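You operate a simulated robot arm through the tools that you are given. There is no shell and no other tool. Be economical: measure what you need, move in short steps, check, and stop when the job is done.

You run a simulated two-armed robot. Do the job below in one go: nothing can be reset, and whatever is moved stays where it is left.

## Task
Open the left packing drawer, take the grey corner pad from the inside of the left packing drawer and leave it in the inside of the cream tray and shut the drawer again. Fetch the white bottle that says "rinse" from the top of the pale wood bench and stand it on the far top of the long table. Take the round stop marked "A" from the top of the pale wood bench and put it on the grid tray. Put the cream knob block on the paper sheets. Put the steel bottle that says "Y2" from the top of the small goods bench on the front of the long bench. Take the round spacer with the largest size on its label from the top of the side desk and put it on the white card case there. Open the left bench drawer. Do these in any order. Set down upright: white bottle, steel bottle.

The check looks at the end state, three seconds after you hand in, the way a careful person would. Anything else that was tipped, shoved, dropped, spilled or broken makes it a failure. Flat cloth is picked up by pressing the open fingertips on it (5 to 10 N) and closing them slowly along it; thin cloth reads only 2 to 8 mm in the jaws.

## Robot
Two 7-joint arms with two-finger parallel grippers on one trunk, on a base that drives. Base frame: it is fixed to the floor where the robot stands at the start and does not move with it; the origin is under the middle of the robot, x ahead of it, y to its left, z up. Readings come in m, rad, newtons and seconds.
The left shoulder is at the start at [0.05, 0.158, 1.083], the right one opposite. With the tool pointing down near the work surface each hand reaches from about 0.1 to 0.64 m from the robot's upright axis, wherever it stands, measured 20 degrees to its own side. Places, roughly: corner pad [0.75, 0, 0.75]; cream knob block (15x10x6 cm) [-2.2, 4.2, 0.9]; far top of the long table [-2.5, -0.5, 0.7]; front of the long bench (34x15 cm) [-5.06, 6.54, 0.86]; grid tray (25x20 cm) [-2.3, 4.42, 0.86]; inside of the cream tray (20x27 cm) [0.9, -2.42, 0.92]; left bench drawer [-1.8, 3.7, 0.7]; left packing drawer [0.7, 0.1, 0.7]; paper sheets (30x21x1 cm) [-4.4, 1.6, 0.7]; round spacer [-5.75, 2.75, 0.75]; round stop [-0.25, 1.75, 0.75]; steel bottle [-4.75, 4.5, 1]; white bottle [-0.25, 1.75, 0.75]; white card case [-5.5, 2.5, 0.75]. Payload 3.91 kg a hand.
The TCP of each hand is the grasp point between the finger pads, 0.03 m short of the fingertips. In the tool frame z runs along the fingers and y along their closing line. Largest opening 0.11 m; finger width 0.02, thickness 0.01; the body of the gripper, 0.048 by 0.112 m, starts 0.055 m behind the TCP.
Orientation is told as [roll, pitch, yaw] about the base's x, y, z axes, in that order, counted from this pose: with the fingers straight down and closing along the base's y, the tool's x points along the base's -x, its y along +y and its z along -z.

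## Interface
- The arms move only by the tool send_rows. It takes "left_deltas", "right_deltas" or both (then of equal length, played together; a hand with none holds still); each is a list of rows, each a list of 7 numbers: the opening, from 0 (shut) to 1 (fully open), then the shift along the base's x, y, z in m, then the turn, a rotation vector about the base's x, y, z in rad. In form: [[grip, x, y, z, rx, ry, rz], ...]. A call has 1 to 20 rows; each row shifts and turns the commanded pose from where the row before left it. A row lasts 0.2 s, in which the tool goes at most 0.05 m and 0.15 rad; a call with a longer step from one row to the next is refused whole, and so is a gripper value outside its range. A pose out of reach is approached as far as the arm can. The call stops where the force on the tool passes 40 N (or 10 N more than at its start, if that is more) or the arm is blocked; 0.2 s more then pass. The fingers move at their own pace (about 0.153 m/s each) and stop on an object; they squeeze with about 22 N. The grip force told is the motor's: it shows also when the fingers shut on nothing. Time passes only in rows, and 0.2 s behind the last, so rows that do not move let the fingers close. It gives the time, the measured TCP pose, the force on the tool (base axes), the opening and the grip force at its end, in the units of the frame above (readings bear some noise), with the torque about the TCP (base axes, N m) and any sound that the robot's microphone picked up, and new pictures: "show" is both (left out), scene, wrist or none (wrist: the cameras of the hands that moved).
- Cameras (640 x 400 px; columns grow to the right, rows downward): "scene" is now at [0.1221, -0.011, 1.2099]; the picture's right is [-0.14, -0.99, 0.00], its down [-0.67, 0.09, -0.73] and it looks along [0.73, -0.10, -0.68] (base axes); focal length 261 px, centre (320, 200). "left" rides on the left gripper at [0.072, -0.017, -0.103] in its tool frame; the picture's right is [0.23, 0.97, 0.00], its down [-0.76, 0.18, -0.62] and it looks along [-0.61, 0.14, 0.78] (tool axes); focal length 222 px, centre (320, 200). "right" rides on the right gripper at [0.072, 0.017, -0.103] in its tool frame; the picture's right is [-0.23, 0.97, 0.00], its down [-0.76, -0.18, -0.62] and it looks along [-0.61, -0.14, 0.78] (tool axes); focal length 222 px, centre (320, 200). There is no depth. A picture from a camera that has moved, and an enlarged one, comes with that camera's place and axes in the base frame and with its lens.
- slide_trunk(by): slides the trunk up (or, below 0, down) by that many m; the arms and the scene camera ride with it, the base frame stays. It gives what a move gives, with no picture.
- base_move(legs): drives the robot by 1 to 6 legs, each [ahead, turn to the left] in m and rad, along the robot's own axes; the way and the turn of a leg run together, so that a leg with both is an arc; at most 1.5 m and 3.142 rad a leg. The arms and the cameras ride along, it lands a little off, and it stops where it bumps. It gives what a move gives, and a new picture of the scene camera.
- turn_head(pan, tilt): turns the head with the scene camera to pan (to the left, within 1.396 rad either way) and tilt (down, from -0.506 to 1.204), counted from straight ahead of the robot. It gives what a move gives, and a new picture of the scene camera.
- inspect(camera, box): a new picture of the part [left, top, right, bottom] of that camera's present view, enlarged. It takes no simulated time.
- close_job(): hands the job in; it is judged then, once.

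Work in short steps. Places have to be worked out from the pictures, the camera data and where the tool is seen: move nearer, look again, correct. Check each grasp and each placing, and mend what went wrong. You have 217 turns and 260 pictures in all, those below and enlarged ones among them. Open the grippers and draw the arms clear of the work before you hand the job in, unless the task says otherwise; then end with one line.

The tools are called after ">>>" as a command line: name --argument value ..., lists and objects as JSON in quotes. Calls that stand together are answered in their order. send_rows: Moves the arms, as the interface text tells. Its arguments: {"type":"object","properties":{"left_deltas":{"type":"array","items":{"type":"array","items":{"type":"number"}}},"right_deltas":{"type":"array","items":{"type":"array","items":{"type":"number"}}},"show":{"type":"string","enum":["both","scene","wrist","none"]}},"required":[]} The other tools are called the same way: slide_trunk (by) slides the trunk up or down; base_move (legs) drives the base; turn_head (pan, tilt) turns the head that bears the scene camera; inspect (camera, box) takes an enlarged picture of a part of a camera's view; close_job () hands the job in.

At the start:

```text
time: 0.0
left_eef_pos: [0.4487, 0.1266, 1.009]
left_ee_rot: [0.0, 0.001, 0.0]
left_wrist_force: [0.4, -0.2, 0.5]
left_torque: [0.01, 0.03, -0.01]
left_width: 0.1098
left_finger_force: 0.1
right_eef_pos: [0.3808, -0.2663, 0.9691]
right_ee_rot: [-0.001, 0.0, -0.002]
right_wrist_force: [-0.4, 0.0, -0.4]
right_torque: [0.01, -0.01, 0.02]
right_width: 0.1102
right_finger_force: 0.1
trunk travel left (down, up): [-0.325, 0.157]
robot x, y, heading: [-0.0036, 0.0008, -0.006]
head pan, tilt: [-0.138, 0.745]
```

scene: 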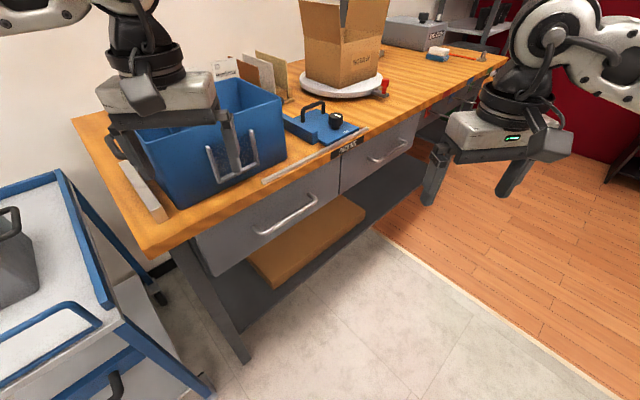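
right: 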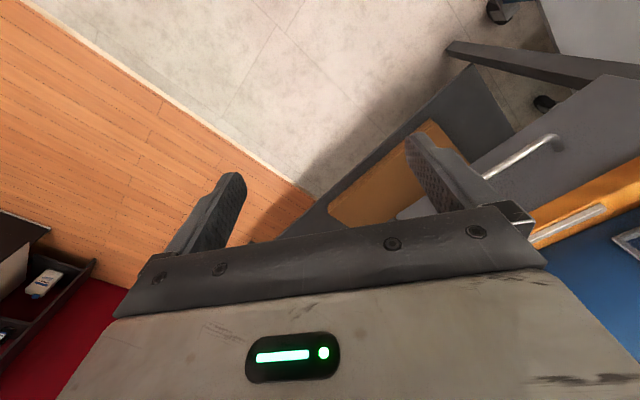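
left: 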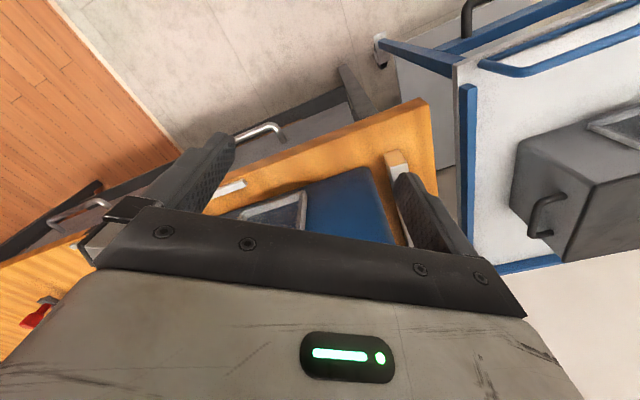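

The drawer handle seems to lie near (0.62, 0.01, 0.70), with the bench front turned to me. I enlarge it first to get accurate points.

>>> inspect --camera "scene" --box '[180, 100, 440, 290]'

>>> turn_head --pan 0.0 --tilt 0.95

```text
2.11 times, centred on (310, 195) of scene
camera zoom: at [0.1221, -0.011, 1.2099], right [-0.14, -0.99, 0.0], down [-0.67, 0.09, -0.73], along [0.73, -0.1, -0.68], focal length 549 px, centre (341, 210)
```

zoom: 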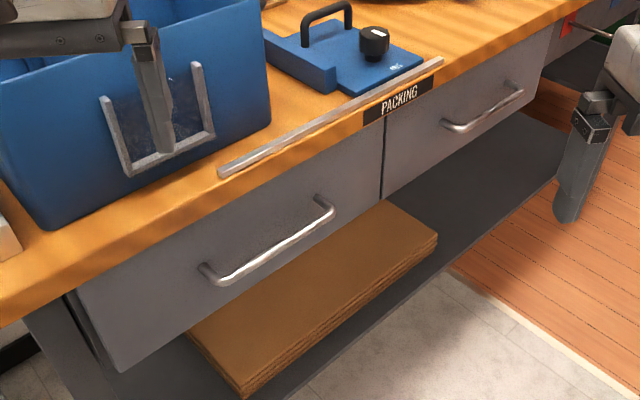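

```text
time: 0.7
left_eef_pos: [0.4484, 0.1276, 1.0083]
left_ee_rot: [0.001, 0.0, 0.0]
left_wrist_force: [-1.1, 0.1, -0.6]
left_torque: [-0.02, 0.02, -0.01]
left_width: 0.1101
left_finger_force: 0.1
right_eef_pos: [0.3814, -0.2664, 0.9694]
right_ee_rot: [0.001, -0.001, -0.002]
right_wrist_force: [0.6, 0.0, 0.7]
right_torque: [0.03, -0.04, 0.0]
right_width: 0.1104
right_finger_force: 0.0
trunk travel left (down, up): [-0.325, 0.157]
robot x, y, heading: [0.002, -0.0002, -0.002]
head pan, tilt: [0.0, 0.949]
camera scene: at [0.1125, 0.0004, 1.194], right [0.0, -1.0, 0.0], down [-0.81, 0.0, -0.58], along [0.58, 0.0, -0.81], focal length 261 px, centre (320, 200)
```

scene: 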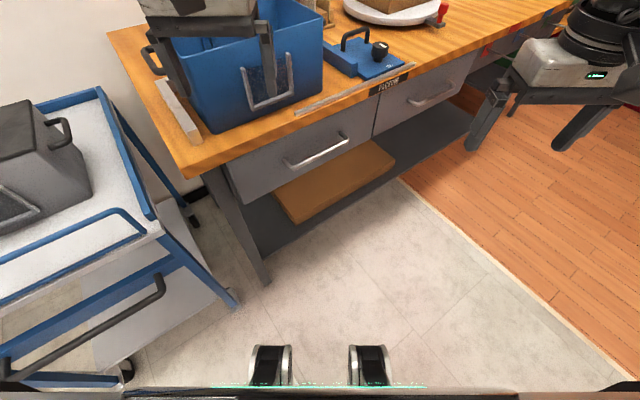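

By two views the bench top is at z≈0.835 and its front runs along (0.56,-0.83). The handle's middle is near (0.59, 0.005, 0.74). I tuck the left hand up, then turn the base 0.59 rad so as to face the bench squarely.

>>> send_rows --left_deltas '[[1, -0.01, 0.01, 0.04, 0, 0, 0], [1, -0.035, 0.015, 0.03, 0, 0, 0], [1, -0.035, 0.015, 0.02, 0, 0, 0], [1, -0.035, 0.015, 0.02, 0, 0, 0], [1, -0.035, 0.015, 0.02, 0, 0, 0], [1, -0.035, 0.015, 0.01, 0, 0, 0]]' --right_deltas '[[1, -0.02, 0, 0, 0, 0, 0], [1, -0.02, 0, 0, 0, 0, 0], [1, -0.02, 0, 0, 0, 0, 0], [1, 0, 0, 0, 0, 0, 0], [1, 0, 0, 0, 0, 0, 0], [1, 0, 0, 0, 0, 0, 0]]' --show "none"

>>> base_move --legs '[[0, 0.59]]'

```text
time: 2.1
left_eef_pos: [0.2622, 0.2105, 1.1505]
left_ee_rot: [0.001, -0.001, 0.0]
left_wrist_force: [0.4, 0.0, -0.1]
left_torque: [-0.01, 0.01, -0.02]
left_width: 0.1102
left_finger_force: 0.0
right_eef_pos: [0.3212, -0.2678, 0.9694]
right_ee_rot: [0.001, 0.0, -0.002]
right_wrist_force: [-0.2, -0.7, -0.3]
right_torque: [-0.04, -0.03, -0.01]
right_width: 0.11
right_finger_force: 0.0
trunk travel left (down, up): [-0.325, 0.157]
robot x, y, heading: [0.002, -0.0041, -0.001]
head pan, tilt: [0.0, 0.949]
```

```text
time: 4.2
left_eef_pos: [0.1012, 0.3216, 1.1494]
left_ee_rot: [0.0, 0.001, 0.598]
left_wrist_force: [0.2, 0.0, -0.2]
left_torque: [-0.01, 0.02, -0.04]
left_width: 0.1099
left_finger_force: 0.1
right_eef_pos: [0.4177, -0.0405, 0.9691]
right_ee_rot: [0.001, -0.002, 0.596]
right_wrist_force: [-1.0, -0.3, 0.0]
right_torque: [0.05, -0.03, -0.04]
right_width: 0.1101
right_finger_force: 0.1
trunk travel left (down, up): [-0.325, 0.157]
robot x, y, heading: [0.0011, -0.0025, 0.591]
head pan, tilt: [0.0, 0.949]
camera scene: at [0.093, 0.0638, 1.194], right [0.56, -0.83, 0.0], down [-0.67, -0.46, -0.58], along [0.48, 0.33, -0.81], focal length 261 px, centre (320, 200)
```

scene: 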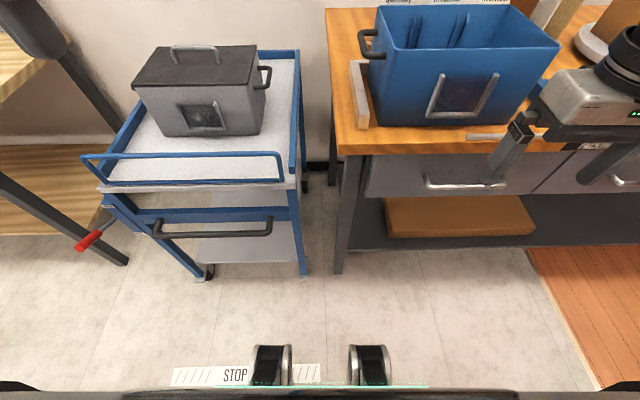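

The robot now faces the bench squarely; the handle's middle is about 0.487 ahead and 0.33 to the right. I lower the trunk and then turn the right tool so that it points ahead and closes vertically.

>>> slide_trunk --by -0.15

>>> send_rows --right_deltas '[[1, 0, 0, 0, 0.1198, -0.0236, -0.0863], [1, 0, 0, 0, 0.1198, -0.0236, -0.0863], [1, 0, 0, 0, 0.1198, -0.0236, -0.0863], [1, 0, 0, 0, 0.1198, -0.0236, -0.0863], [1, 0, 0, 0, 0.1198, -0.0236, -0.0863], [1, 0, 0, 0, 0.1198, -0.0236, -0.0863], [1, 0, 0, 0, 0.1198, -0.0236, -0.0863], [1, 0, 0, 0, 0.1198, -0.0236, -0.0863], [1, 0, 0, 0, 0.1198, -0.0236, -0.0863], [1, 0, 0, 0, 0.1198, -0.0236, -0.0863], [1, 0, 0, 0, 0.1198, -0.0236, -0.0863], [1, 0, 0, 0, 0.1198, -0.0236, -0.0863], [1, 0, 0, 0, 0.1198, -0.0236, -0.0863], [1, 0, 0, 0, 0.1198, -0.0236, -0.0863]]'

```text
time: 5.9
left_eef_pos: [0.1005, 0.3218, 0.9996]
left_ee_rot: [-0.001, -0.001, 0.595]
left_wrist_force: [0.0, -0.6, 0.4]
left_torque: [-0.03, -0.01, 0.0]
left_width: 0.1099
left_finger_force: 0.1
right_eef_pos: [0.4164, -0.0414, 0.8183]
right_ee_rot: [-0.001, 0.001, 0.595]
right_wrist_force: [0.8, 0.6, -0.8]
right_torque: [0.01, 0.02, -0.01]
right_width: 0.11
right_finger_force: 0.1
trunk travel left (down, up): [-0.175, 0.307]
robot x, y, heading: [-0.0009, 0.0001, 0.593]
head pan, tilt: [0.0, 0.949]
```

```text
time: 8.9
left_eef_pos: [0.1002, 0.3224, 1.0001]
left_ee_rot: [0.0, 0.002, 0.596]
left_wrist_force: [0.3, 0.5, -0.3]
left_torque: [0.0, 0.0, 0.01]
left_width: 0.1101
left_finger_force: 0.1
right_eef_pos: [0.5155, -0.0834, 0.8313]
right_ee_rot: [1.571, -0.004, -0.973]
right_wrist_force: [-0.4, -0.1, 0.3]
right_torque: [0.01, -0.01, 0.03]
right_width: 0.11
right_finger_force: 0.1
right hand out of reach, approached as far as the arm can: row 5, 6, 7, 8, 9, 10, 11, 12, 13, 14
trunk travel left (down, up): [-0.175, 0.307]
robot x, y, heading: [-0.0015, 0.0009, 0.596]
head pan, tilt: [0.0, 0.949]
camera scene: at [0.0931, 0.0638, 1.044], right [0.56, -0.83, 0.0], down [-0.67, -0.46, -0.58], along [0.48, 0.33, -0.81], focal length 261 px, centre (320, 200)
camera right: at [0.3893, -0.0806, 0.8474], right [0.13, -0.18, 0.97], down [-0.09, -0.98, -0.17], along [0.99, -0.06, -0.14], focal length 222 px, centre (320, 200)
```

scene: 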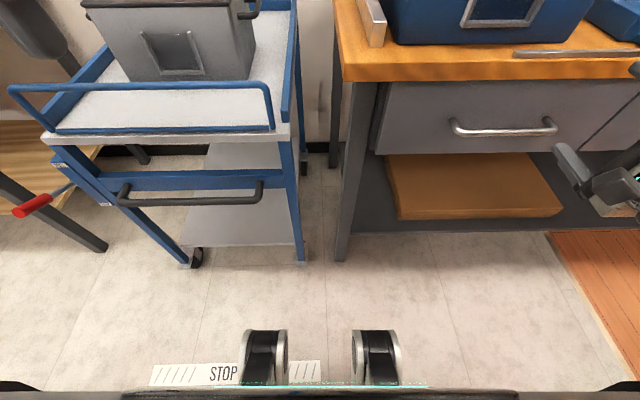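
right: 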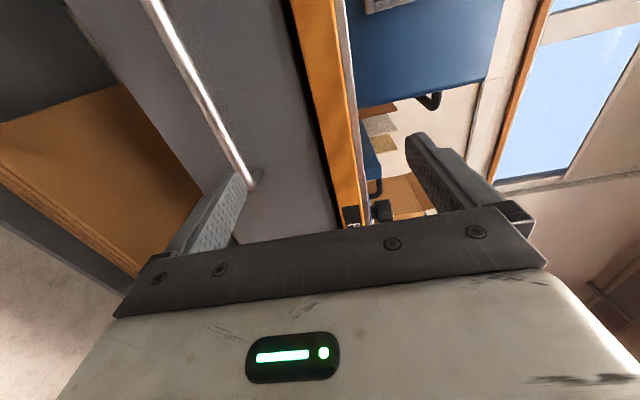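

The wrist has the orientation wanted, and two camera heights put the handle bar at about (0.591, 0.0, 0.743). I bring the open hand level with the bar, 0.1 m in front of it.

>>> send_rows --right_deltas '[[1, 0.03, -0.005, -0.025, 0, 0, 0], [1, 0.03, -0.005, -0.025, 0, 0, 0], [1, 0.031, -0.005, -0.025, 0, 0, 0], [1, 0, 0, 0, 0, 0, 0]]'

```text
time: 9.9
left_eef_pos: [0.101, 0.3225, 0.9996]
left_ee_rot: [0.0, -0.001, 0.597]
left_wrist_force: [0.9, -0.9, -0.5]
left_torque: [0.03, -0.03, 0.0]
left_width: 0.1099
left_finger_force: 0.1
right_eef_pos: [0.5761, -0.1212, 0.7929]
right_ee_rot: [1.57, -0.006, -0.976]
right_wrist_force: [-0.7, 0.6, -0.7]
right_torque: [0.04, 0.02, 0.0]
right_width: 0.11
right_finger_force: 0.1
right hand out of reach, approached as far as the arm can: row 1, 2, 3
trunk travel left (down, up): [-0.175, 0.307]
robot x, y, heading: [0.0022, -0.0025, 0.594]
head pan, tilt: [0.0, 0.949]
camera scene: at [0.0931, 0.0637, 1.044], right [0.56, -0.83, 0.0], down [-0.67, -0.46, -0.58], along [0.48, 0.33, -0.81], focal length 261 px, centre (320, 200)
camera right: at [0.4488, -0.1173, 0.8088], right [0.13, -0.18, 0.97], down [-0.09, -0.98, -0.17], along [0.99, -0.07, -0.14], focal length 222 px, centre (320, 200)
```

scene: 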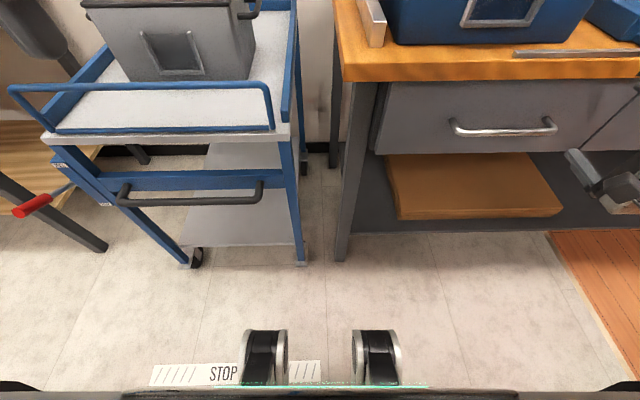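
right: 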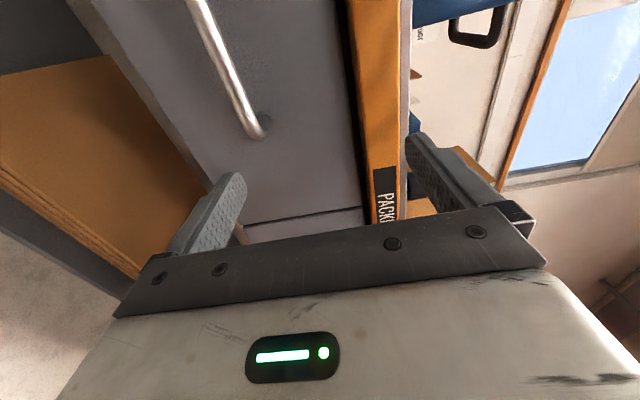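

The hand is too near the body for this posture, so it lies 9 cm right of the command. I back the base 0.15 m straight away from the bench and will pull the drawer by driving.

>>> base_move --legs '[[-0.15, 0]]'

>>> send_rows --right_deltas '[[1, 0.0415, 0.0279, 0, 0, 0, 0], [1, 0.0415, 0.0279, 0, 0, 0, 0], [1, 0.0415, 0.0279, 0, 0, 0, 0], [1, 0, 0, 0, 0, 0, 0], [1, 0, 0, 0, 0, 0, 0]]'

```text
time: 11.3
left_eef_pos: [-0.0219, 0.2387, 0.9989]
left_ee_rot: [-0.001, 0.0, 0.597]
left_wrist_force: [-0.6, -0.5, 0.0]
left_torque: [0.01, -0.02, -0.01]
left_width: 0.1098
left_finger_force: 0.1
right_eef_pos: [0.4534, -0.2031, 0.7929]
right_ee_rot: [1.569, -0.005, -0.975]
right_wrist_force: [0.6, -0.7, 0.2]
right_torque: [0.01, -0.03, 0.0]
right_width: 0.1099
right_finger_force: 0.0
trunk travel left (down, up): [-0.175, 0.307]
robot x, y, heading: [-0.1229, -0.0822, 0.595]
head pan, tilt: [0.0, 0.949]
camera scene: at [-0.0294, -0.0193, 1.044], right [0.56, -0.83, 0.0], down [-0.67, -0.46, -0.58], along [0.48, 0.33, -0.81], focal length 261 px, centre (320, 200)
```

scene: 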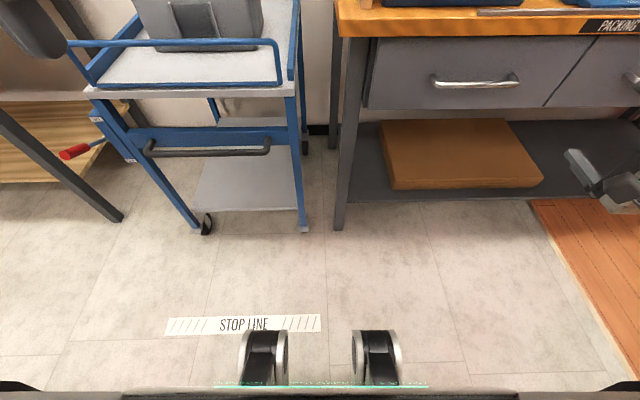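

```text
time: 12.5
left_eef_pos: [-0.0217, 0.2377, 1.0011]
left_ee_rot: [-0.001, -0.001, 0.598]
left_wrist_force: [0.1, 0.5, 0.0]
left_torque: [-0.01, 0.01, -0.01]
left_width: 0.11
left_finger_force: 0.0
right_eef_pos: [0.453, -0.2024, 0.7929]
right_ee_rot: [1.568, -0.005, -0.977]
right_wrist_force: [-0.2, -0.3, 0.0]
right_torque: [0.05, -0.02, -0.01]
right_width: 0.1098
right_finger_force: 0.0
right hand out of reach, approached as far as the arm can: row 1, 2, 3
trunk travel left (down, up): [-0.175, 0.307]
robot x, y, heading: [-0.1226, -0.083, 0.6]
head pan, tilt: [0.0, 0.949]
camera scene: at [-0.0294, -0.0193, 1.044], right [0.56, -0.83, 0.0], down [-0.67, -0.46, -0.58], along [0.48, 0.33, -0.81], focal length 261 px, centre (320, 200)
camera right: at [0.3263, -0.1997, 0.8089], right [0.13, -0.18, 0.98], down [-0.09, -0.98, -0.17], along [0.99, -0.07, -0.14], focal length 222 px, centre (320, 200)
```

scene: 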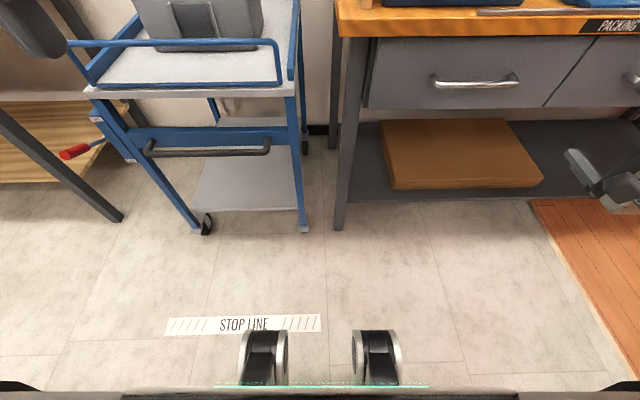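
right: 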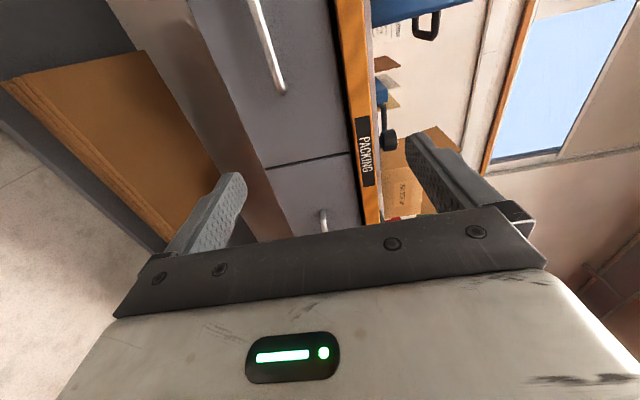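

The hand did not move at all, so this wrist roll seems to be at a joint limit. I turn the tool back down the way it came and will try the opposite roll.

>>> send_rows --right_deltas '[[1, 0, 0, 0, -0.1198, 0.0236, 0.0863], [1, 0, 0, 0, -0.1198, 0.0236, 0.0863], [1, 0, 0, 0, -0.1198, 0.0236, 0.0863], [1, 0, 0, 0, -0.1198, 0.0236, 0.0863], [1, 0, 0, 0, -0.1198, 0.0236, 0.0863], [1, 0, 0, 0, -0.1198, 0.0236, 0.0863], [1, 0, 0, 0, -0.1198, 0.0236, 0.0863], [1, 0, 0, 0, -0.1198, 0.0236, 0.0863], [1, 0, 0, 0, -0.1198, 0.0236, 0.0863], [1, 0, 0, 0, -0.1198, 0.0236, 0.0863], [1, 0, 0, 0, -0.1198, 0.0236, 0.0863], [1, 0, 0, 0, -0.1198, 0.0236, 0.0863], [1, 0, 0, 0, -0.1198, 0.0236, 0.0863], [1, 0, 0, 0, -0.1198, 0.0236, 0.0863]]' --show "none"

```text
time: 15.5
left_eef_pos: [-0.0215, 0.2388, 1.0014]
left_ee_rot: [0.0, 0.0, 0.598]
left_wrist_force: [0.7, -0.2, -0.3]
left_torque: [0.02, 0.0, -0.05]
left_width: 0.1099
left_finger_force: 0.1
right_eef_pos: [0.4522, -0.2026, 0.7924]
right_ee_rot: [0.406, -0.269, 0.186]
right_wrist_force: [-0.2, -0.4, -0.1]
right_torque: [-0.01, 0.0, 0.01]
right_width: 0.11
right_finger_force: 0.1
right hand out of reach, approached as far as the arm can: row 11, 12, 13, 14
trunk travel left (down, up): [-0.175, 0.307]
robot x, y, heading: [-0.1228, -0.0844, 0.601]
head pan, tilt: [0.0, 0.949]
```

The command snaps to where the hand really is, and the tool is nearly down again. I lift the hand to a comfortable place, finish straightening it, and test a +90° yaw so the jaws close fore and aft.

>>> send_rows --right_deltas '[[1, -0.0117, 0.021, 0.026, 0, 0, 0], [1, -0.0117, 0.021, 0.026, 0, 0, 0], [1, -0.0117, 0.021, 0.026, 0, 0, 0], [1, -0.0117, 0.021, 0.026, 0, 0, 0], [1, -0.0117, 0.021, 0.026, 0, 0, 0], [1, 0, 0, 0, -0.1198, 0.0236, 0.0863], [1, 0, 0, 0, -0.1198, 0.0236, 0.0863], [1, 0, 0, 0, -0.1198, 0.0236, 0.0863], [1, 0, 0, 0, -0.1198, 0.0236, 0.0863], [1, 0, 0, 0, 0, 0, 0.1428], [1, 0, 0, 0, 0, 0, 0.1428], [1, 0, 0, 0, 0, 0, 0.1428], [1, 0, 0, 0, 0, 0, 0.1428], [1, 0, 0, 0, 0, 0, 0.1428], [1, 0, 0, 0, 0, 0, 0.1428], [1, 0, 0, 0, 0, 0, 0.1428], [1, 0, 0, 0, 0, 0, 0.1428], [1, 0, 0, 0, 0, 0, 0.1428], [1, 0, 0, 0, 0, 0, 0.1428], [1, 0, 0, 0, 0, 0, 0.1428]]' --show "none"

```text
time: 19.7
left_eef_pos: [-0.022, 0.2387, 0.9993]
left_ee_rot: [0.001, -0.001, 0.596]
left_wrist_force: [-0.3, -0.1, -0.2]
left_torque: [0.02, 0.01, 0.02]
left_width: 0.1098
left_finger_force: 0.0
right_eef_pos: [0.5103, -0.2571, 0.7329]
right_ee_rot: [0.412, -0.279, 1.756]
right_wrist_force: [0.2, 0.7, 0.5]
right_torque: [-0.03, 0.0, -0.04]
right_width: 0.1102
right_finger_force: 0.0
right hand out of reach, approached as far as the arm can: row 1, 2, 3, 4, 5, 6, 7, 8, 9, 14, 15, 16, 17, 18, 19, 20
trunk travel left (down, up): [-0.175, 0.307]
robot x, y, heading: [-0.1224, -0.0813, 0.595]
head pan, tilt: [0.0, 0.949]
```

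The right arm is in an awkward posture and keeps drifting to the right. I look at it before moving on.

>>> turn_head --pan -0.8 --tilt 0.6

```text
time: 20.8
left_eef_pos: [-0.022, 0.2383, 1.0005]
left_ee_rot: [0.0, -0.001, 0.598]
left_wrist_force: [0.3, -0.4, 0.0]
left_torque: [-0.01, 0.0, -0.02]
left_width: 0.1101
left_finger_force: 0.1
right_eef_pos: [0.5086, -0.256, 0.7306]
right_ee_rot: [0.41, -0.276, 1.752]
right_wrist_force: [0.6, -0.2, -1.0]
right_torque: [-0.01, -0.01, -0.01]
right_width: 0.1099
right_finger_force: 0.1
trunk travel left (down, up): [-0.175, 0.307]
robot x, y, heading: [-0.1242, -0.0847, 0.594]
head pan, tilt: [-0.799, 0.6]
camera scene: at [-0.003, -0.0779, 1.0724], right [-0.2, -0.98, 0.0], down [-0.55, 0.11, -0.82], along [0.81, -0.17, -0.57], focal length 261 px, centre (320, 200)
```

scene: 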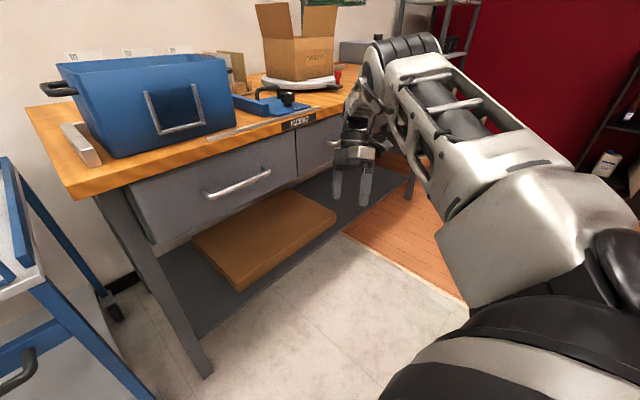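

I probe which directions are open from here with small single-axis moves.

>>> send_rows --right_deltas '[[1, 0, 0, 0.03, 0, 0, 0], [1, -0.0167, 0.0249, 0, 0, 0, 0], [1, 0.0249, 0.0167, 0, 0, 0, 0], [1, 0, 0, 0.03, 0, 0, 0], [1, -0.0167, 0.0249, 0, 0, 0, 0], [1, -0.0167, 0.0249, 0, 0, 0, 0], [1, 0, 0, 0.03, 0, 0, 0], [1, 0, 0, 0, 0, 0, 0]]' --show "none"

```text
time: 22.6
left_eef_pos: [-0.0229, 0.2381, 1.0]
left_ee_rot: [0.0, 0.0, 0.598]
left_wrist_force: [-0.5, -0.2, 0.7]
left_torque: [0.02, -0.01, 0.02]
left_width: 0.1101
left_finger_force: 0.2
right_eef_pos: [0.5303, -0.2505, 0.8153]
right_ee_rot: [0.414, -0.276, 1.755]
right_wrist_force: [0.3, -0.3, 0.1]
right_torque: [-0.02, -0.03, -0.04]
right_width: 0.1098
right_finger_force: 0.1
right hand out of reach, approached as far as the arm can: row 1, 2, 3, 4, 5, 6
trunk travel left (down, up): [-0.175, 0.307]
robot x, y, heading: [-0.1214, -0.0828, 0.595]
head pan, tilt: [-0.799, 0.6]
```

It rose freely and the last row was in reach, so I carry on upward and to the left in small steps.

>>> send_rows --right_deltas '[[1, 0, 0, 0.04, 0, 0, 0], [1, 0, 0, 0.04, 0, 0, 0], [1, -0.0167, 0.0249, 0, 0, 0, 0], [1, -0.0167, 0.0249, 0, 0, 0, 0], [1, -0.0167, 0.0249, 0, 0, 0, 0], [1, -0.0167, 0.0249, 0, 0, 0, 0], [1, 0, 0, 0, 0, 0, 0]]' --show "scene"

```text
time: 24.2
left_eef_pos: [-0.0223, 0.2397, 1.0003]
left_ee_rot: [0.0, 0.0, 0.597]
left_wrist_force: [-0.5, 0.4, 0.0]
left_torque: [0.03, 0.01, 0.0]
left_width: 0.1102
left_finger_force: 0.1
right_eef_pos: [0.5297, -0.2479, 0.8719]
right_ee_rot: [0.408, -0.278, 1.753]
right_wrist_force: [-0.4, -0.2, -0.8]
right_torque: [0.02, -0.01, -0.01]
right_width: 0.1099
right_finger_force: 0.0
right hand out of reach, approached as far as the arm can: row 2, 3, 4, 5, 6
trunk travel left (down, up): [-0.175, 0.307]
robot x, y, heading: [-0.1238, -0.0858, 0.597]
head pan, tilt: [-0.799, 0.6]
camera scene: at [-0.003, -0.078, 1.0724], right [-0.2, -0.98, 0.0], down [-0.55, 0.11, -0.83], along [0.81, -0.17, -0.56], focal length 261 px, centre (320, 200)
```

scene: 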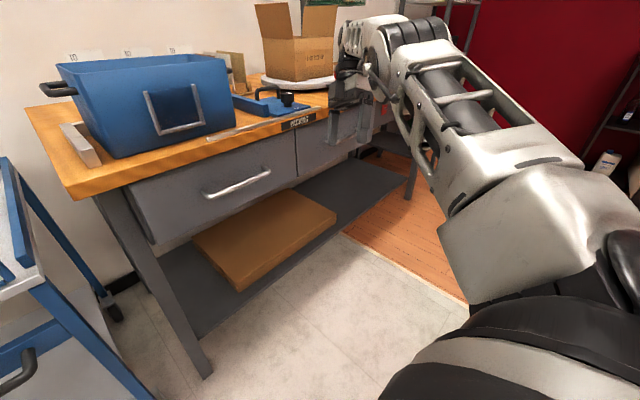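

I undo the yaw and the leftover tilt at this height, then try moving left again.

>>> send_rows --right_deltas '[[1, 0, 0, 0, 0, 0, -0.1428], [1, 0, 0, 0, 0, 0, -0.1428], [1, 0, 0, 0, 0, 0, -0.1428], [1, 0, 0, 0, 0, 0, -0.1428], [1, 0, 0, 0, 0, 0, -0.1428], [1, 0, 0, 0, 0, 0, -0.1428], [1, 0, 0, 0, 0, 0, -0.1428], [1, 0, 0, 0, 0, 0, -0.1428], [1, 0, 0, 0, 0, 0, -0.1428], [1, 0, 0, 0, 0, 0, -0.1428], [1, 0, 0, 0, 0, 0, -0.1428], [1, 0, 0, 0, -0.1198, 0.0236, 0.0863], [1, 0, 0, 0, -0.1198, 0.0236, 0.0863], [1, 0, 0, 0, -0.1198, 0.0236, 0.0863], [1, 0, 0, 0, -0.1198, 0.0236, 0.0863], [1, -0.0167, 0.0249, 0, 0, 0, 0], [1, -0.0167, 0.0249, 0, 0, 0, 0], [1, -0.0167, 0.0249, 0, 0, 0, 0], [1, -0.0167, 0.0249, 0, 0, 0, 0]]' --show "none"

```text
time: 28.2
left_eef_pos: [-0.0217, 0.2385, 0.9997]
left_ee_rot: [0.0, 0.001, 0.598]
left_wrist_force: [-1.1, -0.1, -0.1]
left_torque: [0.0, 0.02, 0.01]
left_width: 0.1102
left_finger_force: 0.1
right_eef_pos: [0.6157, -0.2808, 0.8517]
right_ee_rot: [0.005, 0.001, 0.595]
right_wrist_force: [0.9, -0.3, -0.2]
right_torque: [0.01, 0.0, -0.02]
right_width: 0.11
right_finger_force: 0.2
right hand out of reach, approached as far as the arm can: row 12, 13, 14, 15, 16, 17, 18, 19
trunk travel left (down, up): [-0.175, 0.307]
robot x, y, heading: [-0.1228, -0.0859, 0.6]
head pan, tilt: [-0.799, 0.6]
```

The tool is straight down again but far out to the right. I draw it back and left towards its starting place.

>>> send_rows --right_deltas '[[1, -0.03, 0.0, 0.02, 0, 0, 0], [1, -0.035, 0.01, 0.02, 0, 0, 0], [1, -0.035, 0.02, 0.02, 0, 0, 0], [1, -0.035, 0.02, 0, 0, 0, 0], [1, -0.035, 0.02, 0, 0, 0, 0], [1, -0.035, 0.02, 0, 0, 0, 0], [1, -0.035, 0.02, 0, 0, 0, 0], [1, 0, 0, 0, 0, 0, 0]]' --show "none"

```text
time: 30.0
left_eef_pos: [-0.0232, 0.2386, 0.9995]
left_ee_rot: [0.0, 0.0, 0.597]
left_wrist_force: [-0.3, -0.1, 0.4]
left_torque: [-0.01, 0.0, 0.01]
left_width: 0.1101
left_finger_force: 0.0
right_eef_pos: [0.5887, -0.2629, 0.9576]
right_ee_rot: [0.006, 0.0, 0.595]
right_wrist_force: [0.1, -0.6, 0.8]
right_torque: [-0.02, 0.03, -0.03]
right_width: 0.1101
right_finger_force: 0.0
right hand out of reach, approached as far as the arm can: row 1, 2, 3, 4, 5, 6, 7
trunk travel left (down, up): [-0.175, 0.307]
robot x, y, heading: [-0.1237, -0.0875, 0.598]
head pan, tilt: [-0.799, 0.6]
```

Still blocked; I probe each direction and turn once to find the limiting joint.

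>>> send_rows --right_deltas '[[1, 0.0167, -0.0249, 0, 0, 0, 0], [1, 0, 0, 0.04, 0, 0, 0], [1, 0, 0, 0.04, 0, 0, 0], [1, 0, 0, 0, 0, 0, -0.14], [1, 0, 0, 0, 0, 0, -0.14], [1, 0, 0, 0, 0, 0, -0.14], [1, 0, 0, 0, 0, 0, -0.14], [1, -0.0249, -0.0167, 0, 0, 0, 0], [1, -0.0249, -0.0167, 0, 0, 0, 0], [1, -0.0167, 0.0249, 0, 0, 0, 0], [1, -0.0167, 0.0249, 0, 0, 0, 0]]' --show "scene"

```text
time: 32.4
left_eef_pos: [-0.0218, 0.2376, 1.0005]
left_ee_rot: [0.002, 0.001, 0.597]
left_wrist_force: [0.3, -0.7, -0.1]
left_torque: [-0.04, -0.01, 0.0]
left_width: 0.1099
left_finger_force: 0.0
right_eef_pos: [0.554, -0.304, 1.0242]
right_ee_rot: [0.004, -0.004, 0.034]
right_wrist_force: [0.2, -0.5, -0.3]
right_torque: [0.01, 0.01, 0.0]
right_width: 0.1099
right_finger_force: 0.1
right hand out of reach, approached as far as the arm can: row 1, 2, 3, 8, 9, 10, 11
trunk travel left (down, up): [-0.175, 0.307]
robot x, y, heading: [-0.1246, -0.0847, 0.597]
head pan, tilt: [-0.799, 0.6]
camera scene: at [-0.0031, -0.078, 1.0724], right [-0.2, -0.98, 0.0], down [-0.55, 0.11, -0.83], along [0.81, -0.17, -0.56], focal length 261 px, centre (320, 200)
```

scene: 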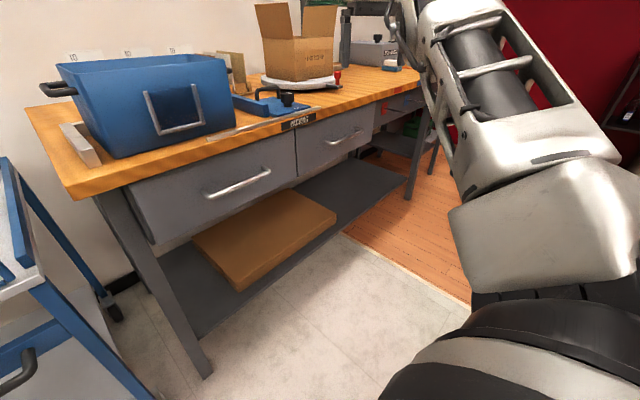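

I try extending forward first and then swinging left at this safe height, above everything near the bench edge.

>>> send_rows --right_deltas '[[1, 0.0332, 0.0223, 0, 0, 0, 0], [1, 0.0332, 0.0223, 0, 0, 0, 0], [1, 0.0332, 0.0223, 0, 0, 0, 0], [1, -0.0223, 0.0332, 0, 0, 0, 0], [1, -0.0223, 0.0332, 0, 0, 0, 0], [1, -0.0223, 0.0332, 0, 0, 0, 0], [1, -0.0223, 0.0332, 0, 0, 0, 0], [1, -0.0223, 0.0332, 0, 0, 0, 0], [1, 0, 0, 0, 0, 0, 0]]' --show "none"

```text
time: 34.4
left_eef_pos: [-0.0232, 0.2396, 0.9997]
left_ee_rot: [0.0, 0.001, 0.597]
left_wrist_force: [-0.2, 0.2, 0.5]
left_torque: [-0.01, 0.0, 0.02]
left_width: 0.11
left_finger_force: 0.0
right_eef_pos: [0.5797, -0.2726, 0.9784]
right_ee_rot: [0.004, 0.0, 0.035]
right_wrist_force: [-0.1, 0.5, -0.1]
right_torque: [-0.02, -0.05, -0.01]
right_width: 0.11
right_finger_force: 0.1
right hand out of reach, approached as far as the arm can: row 1, 2, 3, 4, 5, 6, 7, 8
trunk travel left (down, up): [-0.175, 0.307]
robot x, y, heading: [-0.1236, -0.0817, 0.595]
head pan, tilt: [-0.799, 0.6]
```

Everything is being reported out of reach, so I test pure backward motion on its own.

>>> send_rows --right_deltas '[[1, -0.0332, -0.0223, 0, 0, 0, 0], [1, -0.0332, -0.0223, 0, 0, 0, 0], [1, -0.0332, -0.0223, 0, 0, 0, 0], [1, -0.0332, -0.0223, 0, 0, 0, 0], [1, -0.0332, -0.0223, 0, 0, 0, 0], [1, -0.0332, -0.0223, 0, 0, 0, 0], [1, -0.0332, -0.0223, 0, 0, 0, 0], [1, 0, 0, 0, 0, 0, 0], [1, 0, 0, 0, 0, 0, 0]]' --show "none"

```text
time: 36.4
left_eef_pos: [-0.0227, 0.2376, 1.0002]
left_ee_rot: [0.0, 0.0, 0.597]
left_wrist_force: [-0.3, 0.4, -0.7]
left_torque: [-0.02, -0.02, -0.01]
left_width: 0.1098
left_finger_force: 0.1
right_eef_pos: [0.4721, -0.4781, 1.0213]
right_ee_rot: [0.005, 0.001, 0.034]
right_wrist_force: [-0.2, 0.3, -0.3]
right_torque: [0.0, 0.02, -0.01]
right_width: 0.1099
right_finger_force: 0.1
right hand out of reach, approached as far as the arm can: row 1, 2, 3, 4, 5, 6, 7
trunk travel left (down, up): [-0.175, 0.307]
robot x, y, heading: [-0.1226, -0.081, 0.596]
head pan, tilt: [-0.799, 0.6]
```

The hand slides on a sphere about the shoulder, as if the elbow were stuck straight. I look at the arm itself.

>>> turn_head --pan -1.3 --tilt 0.15

```text
time: 37.4
left_eef_pos: [-0.0221, 0.2387, 0.9996]
left_ee_rot: [0.001, 0.0, 0.597]
left_wrist_force: [0.9, 0.0, 0.5]
left_torque: [0.02, -0.03, 0.0]
left_width: 0.1099
left_finger_force: 0.1
right_eef_pos: [0.4731, -0.4779, 1.0219]
right_ee_rot: [0.007, -0.001, 0.034]
right_wrist_force: [-0.4, -1.0, 0.1]
right_torque: [-0.02, -0.02, -0.01]
right_width: 0.1102
right_finger_force: 0.1
trunk travel left (down, up): [-0.175, 0.307]
robot x, y, heading: [-0.1258, -0.0864, 0.596]
head pan, tilt: [-1.3, 0.15]
camera scene: at [-0.0188, -0.1201, 1.1138], right [-0.65, -0.76, 0.0], down [-0.11, 0.1, -0.99], along [0.75, -0.64, -0.15], focal length 261 px, centre (320, 200)
```

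scene: 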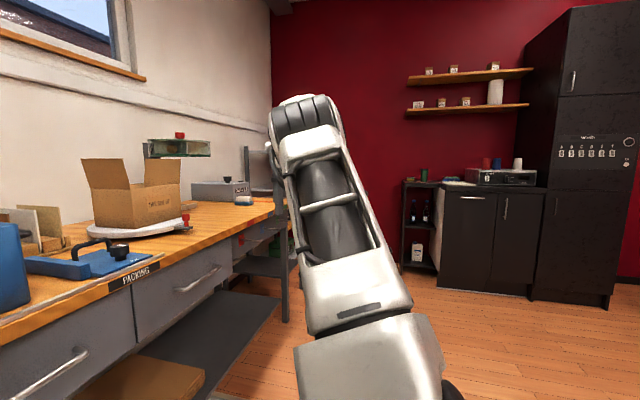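

I command a pure inward motion toward the shoulder to see whether it is an inner or an outer limit.

>>> send_rows --right_deltas '[[1, -0.0336, 0.0213, 0, 0, 0, 0], [1, -0.0336, 0.0213, 0, 0, 0, 0], [1, -0.0336, 0.0213, 0, 0, 0, 0], [1, -0.0336, 0.0213, 0, 0, 0, 0], [1, -0.0336, 0.0213, 0, 0, 0, 0], [1, -0.0336, 0.0213, 0, 0, 0, 0], [1, 0, 0, 0, 0, 0, 0], [1, 0, 0, 0, 0, 0, 0]]' --show "none"

```text
time: 39.2
left_eef_pos: [-0.0214, 0.2383, 1.0004]
left_ee_rot: [-0.002, 0.0, 0.597]
left_wrist_force: [0.4, -0.5, -1.2]
left_torque: [-0.05, 0.04, -0.01]
left_width: 0.1099
left_finger_force: 0.1
right_eef_pos: [0.4339, -0.4755, 1.0991]
right_ee_rot: [0.006, -0.002, 0.033]
right_wrist_force: [0.0, -0.9, 0.4]
right_torque: [0.02, 0.0, 0.0]
right_width: 0.1098
right_finger_force: 0.1
right hand out of reach, approached as far as the arm can: row 1, 2, 3, 4, 5, 6
trunk travel left (down, up): [-0.175, 0.307]
robot x, y, heading: [-0.1222, -0.0813, 0.6]
head pan, tilt: [-1.3, 0.15]
```

It slid upward along the sphere again. Straight down from here shortens the distance to the shoulder, so I try that.

>>> send_rows --right_deltas '[[1, 0, 0, -0.04, 0, 0, 0], [1, 0, 0, -0.04, 0, 0, 0], [1, 0, 0, -0.04, 0, 0, 0], [1, 0, 0, -0.04, 0, 0, 0], [1, 0, 0, 0, 0, 0, 0]]' --show "none"

```text
time: 40.4
left_eef_pos: [-0.0222, 0.2385, 0.9994]
left_ee_rot: [-0.001, 0.0, 0.596]
left_wrist_force: [0.7, -0.8, -0.3]
left_torque: [0.01, 0.02, -0.01]
left_width: 0.1099
left_finger_force: 0.0
right_eef_pos: [0.4658, -0.5021, 0.9528]
right_ee_rot: [0.006, 0.002, 0.034]
right_wrist_force: [0.5, 0.1, -0.3]
right_torque: [0.0, 0.03, 0.0]
right_width: 0.1103
right_finger_force: 0.1
right hand out of reach, approached as far as the arm can: row 1, 2, 3, 4
trunk travel left (down, up): [-0.175, 0.307]
robot x, y, heading: [-0.1229, -0.0842, 0.592]
head pan, tilt: [-1.3, 0.15]
```

Now the same test outward.

>>> send_rows --right_deltas '[[1, 0.025, -0.016, 0, 0, 0, 0], [1, 0.025, -0.016, 0, 0, 0, 0], [1, 0, 0, 0, 0, 0, 0]]' --show "none"

```text
time: 41.2
left_eef_pos: [-0.0223, 0.2383, 1.0001]
left_ee_rot: [0.002, 0.0, 0.597]
left_wrist_force: [0.3, 0.8, 0.7]
left_torque: [0.03, 0.02, -0.01]
left_width: 0.1097
left_finger_force: 0.2
right_eef_pos: [0.5058, -0.5293, 0.9489]
right_ee_rot: [0.006, 0.001, 0.031]
right_wrist_force: [0.6, -0.4, 0.2]
right_torque: [0.04, -0.01, 0.0]
right_width: 0.11
right_finger_force: 0.2
right hand out of reach, approached as far as the arm can: row 2
trunk travel left (down, up): [-0.175, 0.307]
robot x, y, heading: [-0.12, -0.0817, 0.594]
head pan, tilt: [-1.3, 0.15]
```

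Outward works until the arm is straight, so the elbow is bent the wrong way inside a narrow range. I stretch the arm right out, then move up and inward so that the elbow folds the other way.

>>> send_rows --right_deltas '[[1, 0.025, -0.016, 0, 0, 0, 0], [1, 0.025, -0.016, 0, 0, 0, 0], [1, 0.025, -0.016, 0, 0, 0, 0], [1, 0.0, 0.0, 0.04, 0, 0, 0], [1, 0.0, 0.0, 0.04, 0, 0, 0], [1, -0.0336, 0.0213, 0.0, 0, 0, 0], [1, -0.0336, 0.0213, 0, 0, 0, 0], [1, -0.0336, 0.0213, 0, 0, 0, 0], [1, -0.0336, 0.0213, 0, 0, 0, 0], [1, -0.0336, 0.0213, 0, 0, 0, 0], [1, -0.0336, 0.0213, 0, 0, 0, 0], [1, 0, 0, 0, 0, 0, 0]]' --show "none"

```text
time: 43.8
left_eef_pos: [-0.0221, 0.2385, 0.9986]
left_ee_rot: [0.0, 0.001, 0.596]
left_wrist_force: [-0.7, -0.2, -0.6]
left_torque: [0.0, -0.01, -0.03]
left_width: 0.1101
left_finger_force: 0.1
right_eef_pos: [0.4963, -0.5165, 0.9887]
right_ee_rot: [0.006, -0.002, 0.035]
right_wrist_force: [0.0, 0.1, -0.7]
right_torque: [-0.02, -0.01, 0.0]
right_width: 0.11
right_finger_force: 0.0
right hand out of reach, approached as far as the arm can: row 1, 2, 3, 4, 5, 6, 7, 8, 9, 10, 11
trunk travel left (down, up): [-0.175, 0.307]
robot x, y, heading: [-0.1238, -0.0824, 0.599]
head pan, tilt: [-1.3, 0.15]
```

The wrist seems to lie on the straight line from the shoulder, so only a radially inward command should bend the elbow. I send a long pull exactly along that line.

>>> send_rows --right_deltas '[[1, -0.0306, 0.0207, -0.0154, 0, 0, 0], [1, -0.0306, 0.0207, -0.0154, 0, 0, 0], [1, -0.0306, 0.0207, -0.0154, 0, 0, 0], [1, -0.0306, 0.0207, -0.0154, 0, 0, 0], [1, -0.0306, 0.0207, -0.0154, 0, 0, 0], [1, -0.0306, 0.0207, -0.0154, 0, 0, 0], [1, -0.0306, 0.0207, -0.0154, 0, 0, 0], [1, -0.0306, 0.0207, -0.0154, 0, 0, 0], [1, 0, 0, 0, 0, 0, 0], [1, 0, 0, 0, 0, 0, 0]]' --show "wrist"

```text
time: 46.0
left_eef_pos: [-0.0216, 0.2373, 0.9999]
left_ee_rot: [-0.001, 0.0, 0.598]
left_wrist_force: [0.5, -0.3, 0.2]
left_torque: [0.03, -0.01, 0.01]
left_width: 0.1098
left_finger_force: 0.1
right_eef_pos: [0.4962, -0.5168, 0.9897]
right_ee_rot: [0.005, -0.001, 0.035]
right_wrist_force: [0.2, -0.8, 0.6]
right_torque: [0.0, 0.02, -0.04]
right_width: 0.1098
right_finger_force: 0.1
right hand out of reach, approached as far as the arm can: row 1, 2, 3, 4, 5, 6, 7, 8
trunk travel left (down, up): [-0.175, 0.307]
robot x, y, heading: [-0.1196, -0.085, 0.597]
head pan, tilt: [-1.3, 0.15]
camera right: at [0.4238, -0.5019, 1.0919], right [0.19, 0.98, 0.0], down [0.77, -0.15, 0.62], along [0.61, -0.12, -0.78], focal length 222 px, centre (320, 200)
```

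right: 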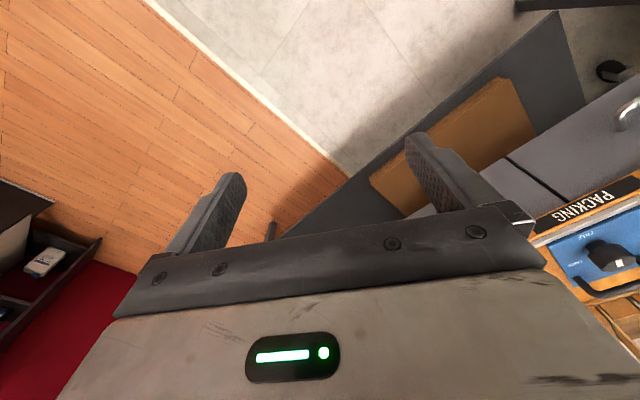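

No motion at all: the elbow is at its singular point. I stretch out, move tangentially downward to bias the elbow, then pull in.

>>> send_rows --right_deltas '[[1, 0.0306, -0.0207, 0.0154, 0, 0, 0], [1, 0.0128, -0.0086, -0.037, 0, 0, 0], [1, 0.0128, -0.0086, -0.037, 0, 0, 0], [1, 0.0128, -0.0086, -0.037, 0, 0, 0], [1, 0.0128, -0.0086, -0.037, 0, 0, 0], [1, 0.0128, -0.0086, -0.037, 0, 0, 0], [1, -0.033, 0.0223, -0.004, 0, 0, 0], [1, -0.033, 0.0223, -0.004, 0, 0, 0], [1, -0.033, 0.0223, -0.004, 0, 0, 0], [1, -0.033, 0.0223, -0.004, 0, 0, 0], [1, -0.033, 0.0223, -0.004, 0, 0, 0], [1, 0, 0, 0, 0, 0, 0]]' --show "none"

```text
time: 48.6
left_eef_pos: [-0.0227, 0.2392, 0.9998]
left_ee_rot: [0.0, -0.002, 0.596]
left_wrist_force: [1.0, 0.4, -0.5]
left_torque: [0.05, 0.0, -0.01]
left_width: 0.1098
left_finger_force: 0.1
right_eef_pos: [0.3984, -0.4848, 0.7782]
right_ee_rot: [0.007, 0.0, 0.036]
right_wrist_force: [-0.4, 0.2, -1.1]
right_torque: [-0.02, 0.0, -0.01]
right_width: 0.1102
right_finger_force: 0.0
right hand out of reach, approached as far as the arm can: row 1, 4, 5, 6, 10, 11
trunk travel left (down, up): [-0.175, 0.307]
robot x, y, heading: [-0.121, -0.0878, 0.593]
head pan, tilt: [-1.3, 0.15]
```

It bends now: the hand came in to 0.49 m from the shoulder. I keep easing it forward and inward.

>>> send_rows --right_deltas '[[1, 0, 0, 0.03, 0, 0, 0], [1, 0.02, 0.03, 0.01, 0, 0, 0], [1, 0.02, 0.03, 0.01, 0, 0, 0], [1, -0.01, 0.03, 0.01, 0, 0, 0], [1, -0.01, 0.03, 0.01, 0, 0, 0], [1, -0.01, 0.03, 0, 0, 0, 0], [1, -0.01, 0.03, 0, 0, 0, 0], [1, -0.01, 0.03, 0, 0, 0, 0], [1, 0, 0, 0, 0, 0, 0]]' --show "none"

```text
time: 50.6
left_eef_pos: [-0.0217, 0.2393, 1.0001]
left_ee_rot: [0.0, 0.001, 0.598]
left_wrist_force: [1.0, 0.1, -1.0]
left_torque: [-0.04, -0.02, -0.01]
left_width: 0.11
left_finger_force: 0.1
right_eef_pos: [0.4656, -0.3998, 0.7295]
right_ee_rot: [0.009, 0.001, 0.037]
right_wrist_force: [-0.2, 0.1, 0.3]
right_torque: [0.01, -0.02, 0.02]
right_width: 0.1097
right_finger_force: 0.1
right hand out of reach, approached as far as the arm can: row 1, 2, 3, 4, 5, 6, 7, 8
trunk travel left (down, up): [-0.175, 0.307]
robot x, y, heading: [-0.1206, -0.0806, 0.598]
head pan, tilt: [-1.3, 0.15]
```

Still an inner limit of about 0.5 m, possibly from the wrist. I tilt the fingers outward to relax the wrist, then pull in.

>>> send_rows --right_deltas '[[1, 0, 0, 0, -0.082, -0.121, 0], [1, 0, 0, 0, -0.082, -0.121, 0], [1, 0, 0, 0, -0.082, -0.121, 0], [1, 0, 0, 0, -0.082, -0.121, 0], [1, 0, 0, 0, -0.082, -0.121, 0], [1, 0, 0, 0, -0.082, -0.121, 0], [1, -0.02, 0.03, 0, 0, 0, 0], [1, -0.02, 0.03, 0, 0, 0, 0], [1, -0.02, 0.03, 0, 0, 0, 0], [1, -0.02, 0.03, 0, 0, 0, 0], [1, 0, 0, 0, 0, 0, 0]]' --show "scene"

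```text
time: 53.0
left_eef_pos: [-0.0226, 0.2385, 1.001]
left_ee_rot: [-0.001, -0.001, 0.596]
left_wrist_force: [-0.5, 0.3, 0.1]
left_torque: [-0.01, 0.0, 0.02]
left_width: 0.1101
left_finger_force: 0.0
right_eef_pos: [0.3899, -0.3027, 0.7063]
right_ee_rot: [-0.612, -0.67, 0.256]
right_wrist_force: [-0.2, -1.1, 0.8]
right_torque: [-0.01, -0.02, 0.01]
right_width: 0.1101
right_finger_force: 0.0
right hand out of reach, approached as far as the arm can: row 1, 2, 3
trunk travel left (down, up): [-0.175, 0.307]
robot x, y, heading: [-0.1222, -0.0781, 0.597]
head pan, tilt: [-1.3, 0.15]
camera scene: at [-0.0188, -0.1202, 1.1139], right [-0.65, -0.76, 0.0], down [-0.11, 0.1, -0.99], along [0.75, -0.64, -0.15], focal length 261 px, centre (320, 200)
```

scene: 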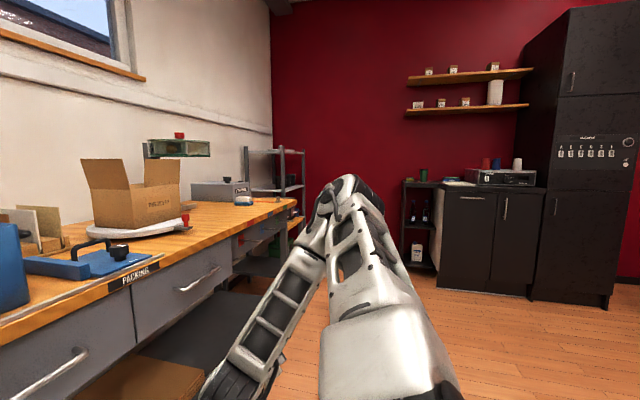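

Tilting freed it: the elbow is up and bent and all later rows were in reach. I swing the hand round to face the drawer while moving it left and up.

>>> send_rows --right_deltas '[[1, 0.0005, 0.0217, 0.0118, 0, 0, 0.1488], [1, 0.0005, 0.0217, 0.0118, 0, 0, 0.1488], [1, 0.0005, 0.0217, 0.0118, 0, 0, 0.1488], [1, 0.0005, 0.0217, 0.0118, 0, 0, 0.1488], [1, 0.0005, 0.0217, 0.0118, 0, 0, 0.1488], [1, 0.0005, 0.0217, 0.0118, 0, 0, 0.1488], [1, 0.0005, 0.0217, 0.0118, 0, 0, 0.1488], [1, 0.0005, 0.0217, 0.0118, 0, 0, 0.1488], [1, 0, 0, 0, 0, 0, 0]]' --show "none"

>>> turn_head --pan -0.4 --tilt 0.7

```text
time: 55.0
left_eef_pos: [-0.0223, 0.2398, 1.0]
left_ee_rot: [-0.001, 0.0, 0.598]
left_wrist_force: [0.5, 0.2, -0.1]
left_torque: [-0.03, 0.0, -0.03]
left_width: 0.1098
left_finger_force: 0.0
right_eef_pos: [0.4017, -0.129, 0.7989]
right_ee_rot: [-0.611, -0.671, 1.446]
right_wrist_force: [-0.3, -0.6, 0.0]
right_torque: [-0.03, 0.0, -0.02]
right_width: 0.11
right_finger_force: 0.0
right hand out of reach, approached as far as the arm can: row 4
trunk travel left (down, up): [-0.175, 0.307]
robot x, y, heading: [-0.1208, -0.0782, 0.586]
head pan, tilt: [-1.3, 0.15]
```

```text
time: 56.2
left_eef_pos: [-0.0218, 0.2392, 1.0003]
left_ee_rot: [0.0, 0.001, 0.598]
left_wrist_force: [-0.4, 0.3, -0.1]
left_torque: [0.02, 0.03, 0.0]
left_width: 0.1102
left_finger_force: 0.0
right_eef_pos: [0.4011, -0.1284, 0.7977]
right_ee_rot: [-0.611, -0.672, 1.446]
right_wrist_force: [-0.5, -0.9, -0.9]
right_torque: [0.0, 0.0, 0.0]
right_width: 0.1101
right_finger_force: 0.0
trunk travel left (down, up): [-0.175, 0.307]
robot x, y, heading: [-0.1228, -0.0842, 0.597]
head pan, tilt: [-0.4, 0.7]
camera scene: at [-0.0062, -0.0436, 1.0638], right [0.2, -0.98, 0.0], down [-0.63, -0.13, -0.77], along [0.75, 0.15, -0.64], focal length 261 px, centre (320, 200)
```

scene: 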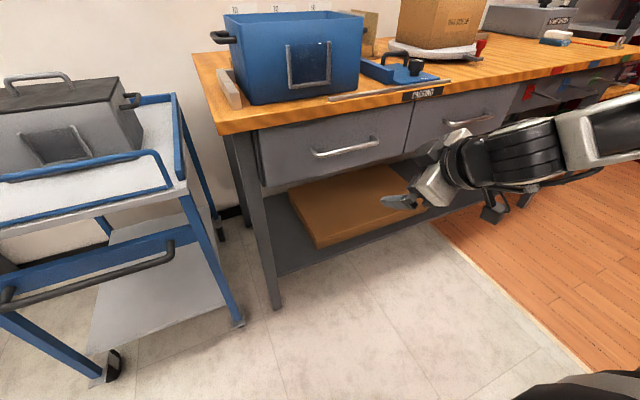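

The arm now comes in from the right with the elbow out, and the tool points at the bench about 40° below level. I roll the jaws so they close across the bar and move to 0.1 m short of it.

>>> send_rows --right_deltas '[[1, 0.018, 0.0122, 0.0013, -0.0868, -0.0583, 0.0864], [1, 0.018, 0.0122, 0.0013, -0.0868, -0.0583, 0.0864], [1, 0.018, 0.0122, 0.0013, -0.0868, -0.0583, 0.0864], [1, 0.018, 0.0122, 0.0013, -0.0868, -0.0583, 0.0864], [1, 0.018, 0.0122, 0.0013, -0.0868, -0.0583, 0.0864], [1, 0.018, 0.0122, 0.0013, -0.0868, -0.0583, 0.0864], [1, 0.018, 0.0122, 0.0013, -0.0868, -0.0583, 0.0864], [1, 0, 0, 0, 0, 0, 0]]'

```text
time: 58.0
left_eef_pos: [-0.0223, 0.2381, 1.0005]
left_ee_rot: [0.001, 0.001, 0.597]
left_wrist_force: [-0.4, -0.2, 1.0]
left_torque: [-0.02, -0.01, -0.01]
left_width: 0.1098
left_finger_force: 0.0
right_eef_pos: [0.5274, -0.0428, 0.8075]
right_ee_rot: [-0.871, 0.01, 2.168]
right_wrist_force: [0.8, -0.2, -1.1]
right_torque: [0.0, 0.01, -0.02]
right_width: 0.1102
right_finger_force: 0.1
trunk travel left (down, up): [-0.175, 0.307]
robot x, y, heading: [-0.1216, -0.0841, 0.593]
head pan, tilt: [-0.4, 0.7]
camera scene: at [-0.0063, -0.0435, 1.0637], right [0.2, -0.98, 0.0], down [-0.63, -0.13, -0.76], along [0.75, 0.15, -0.64], focal length 261 px, centre (320, 200)
camera right: at [0.4939, -0.1519, 0.8608], right [-0.64, -0.17, -0.75], down [-0.73, 0.43, 0.53], along [0.23, 0.89, -0.4], focal length 222 px, centre (320, 200)
```

scene: 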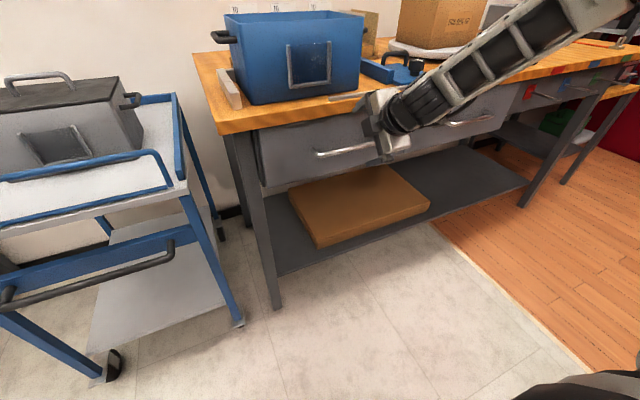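
right: 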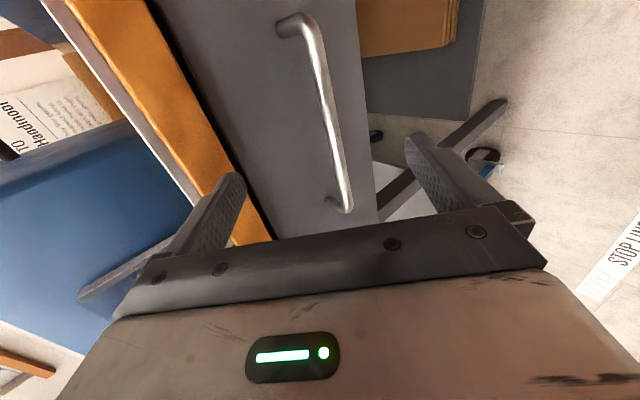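

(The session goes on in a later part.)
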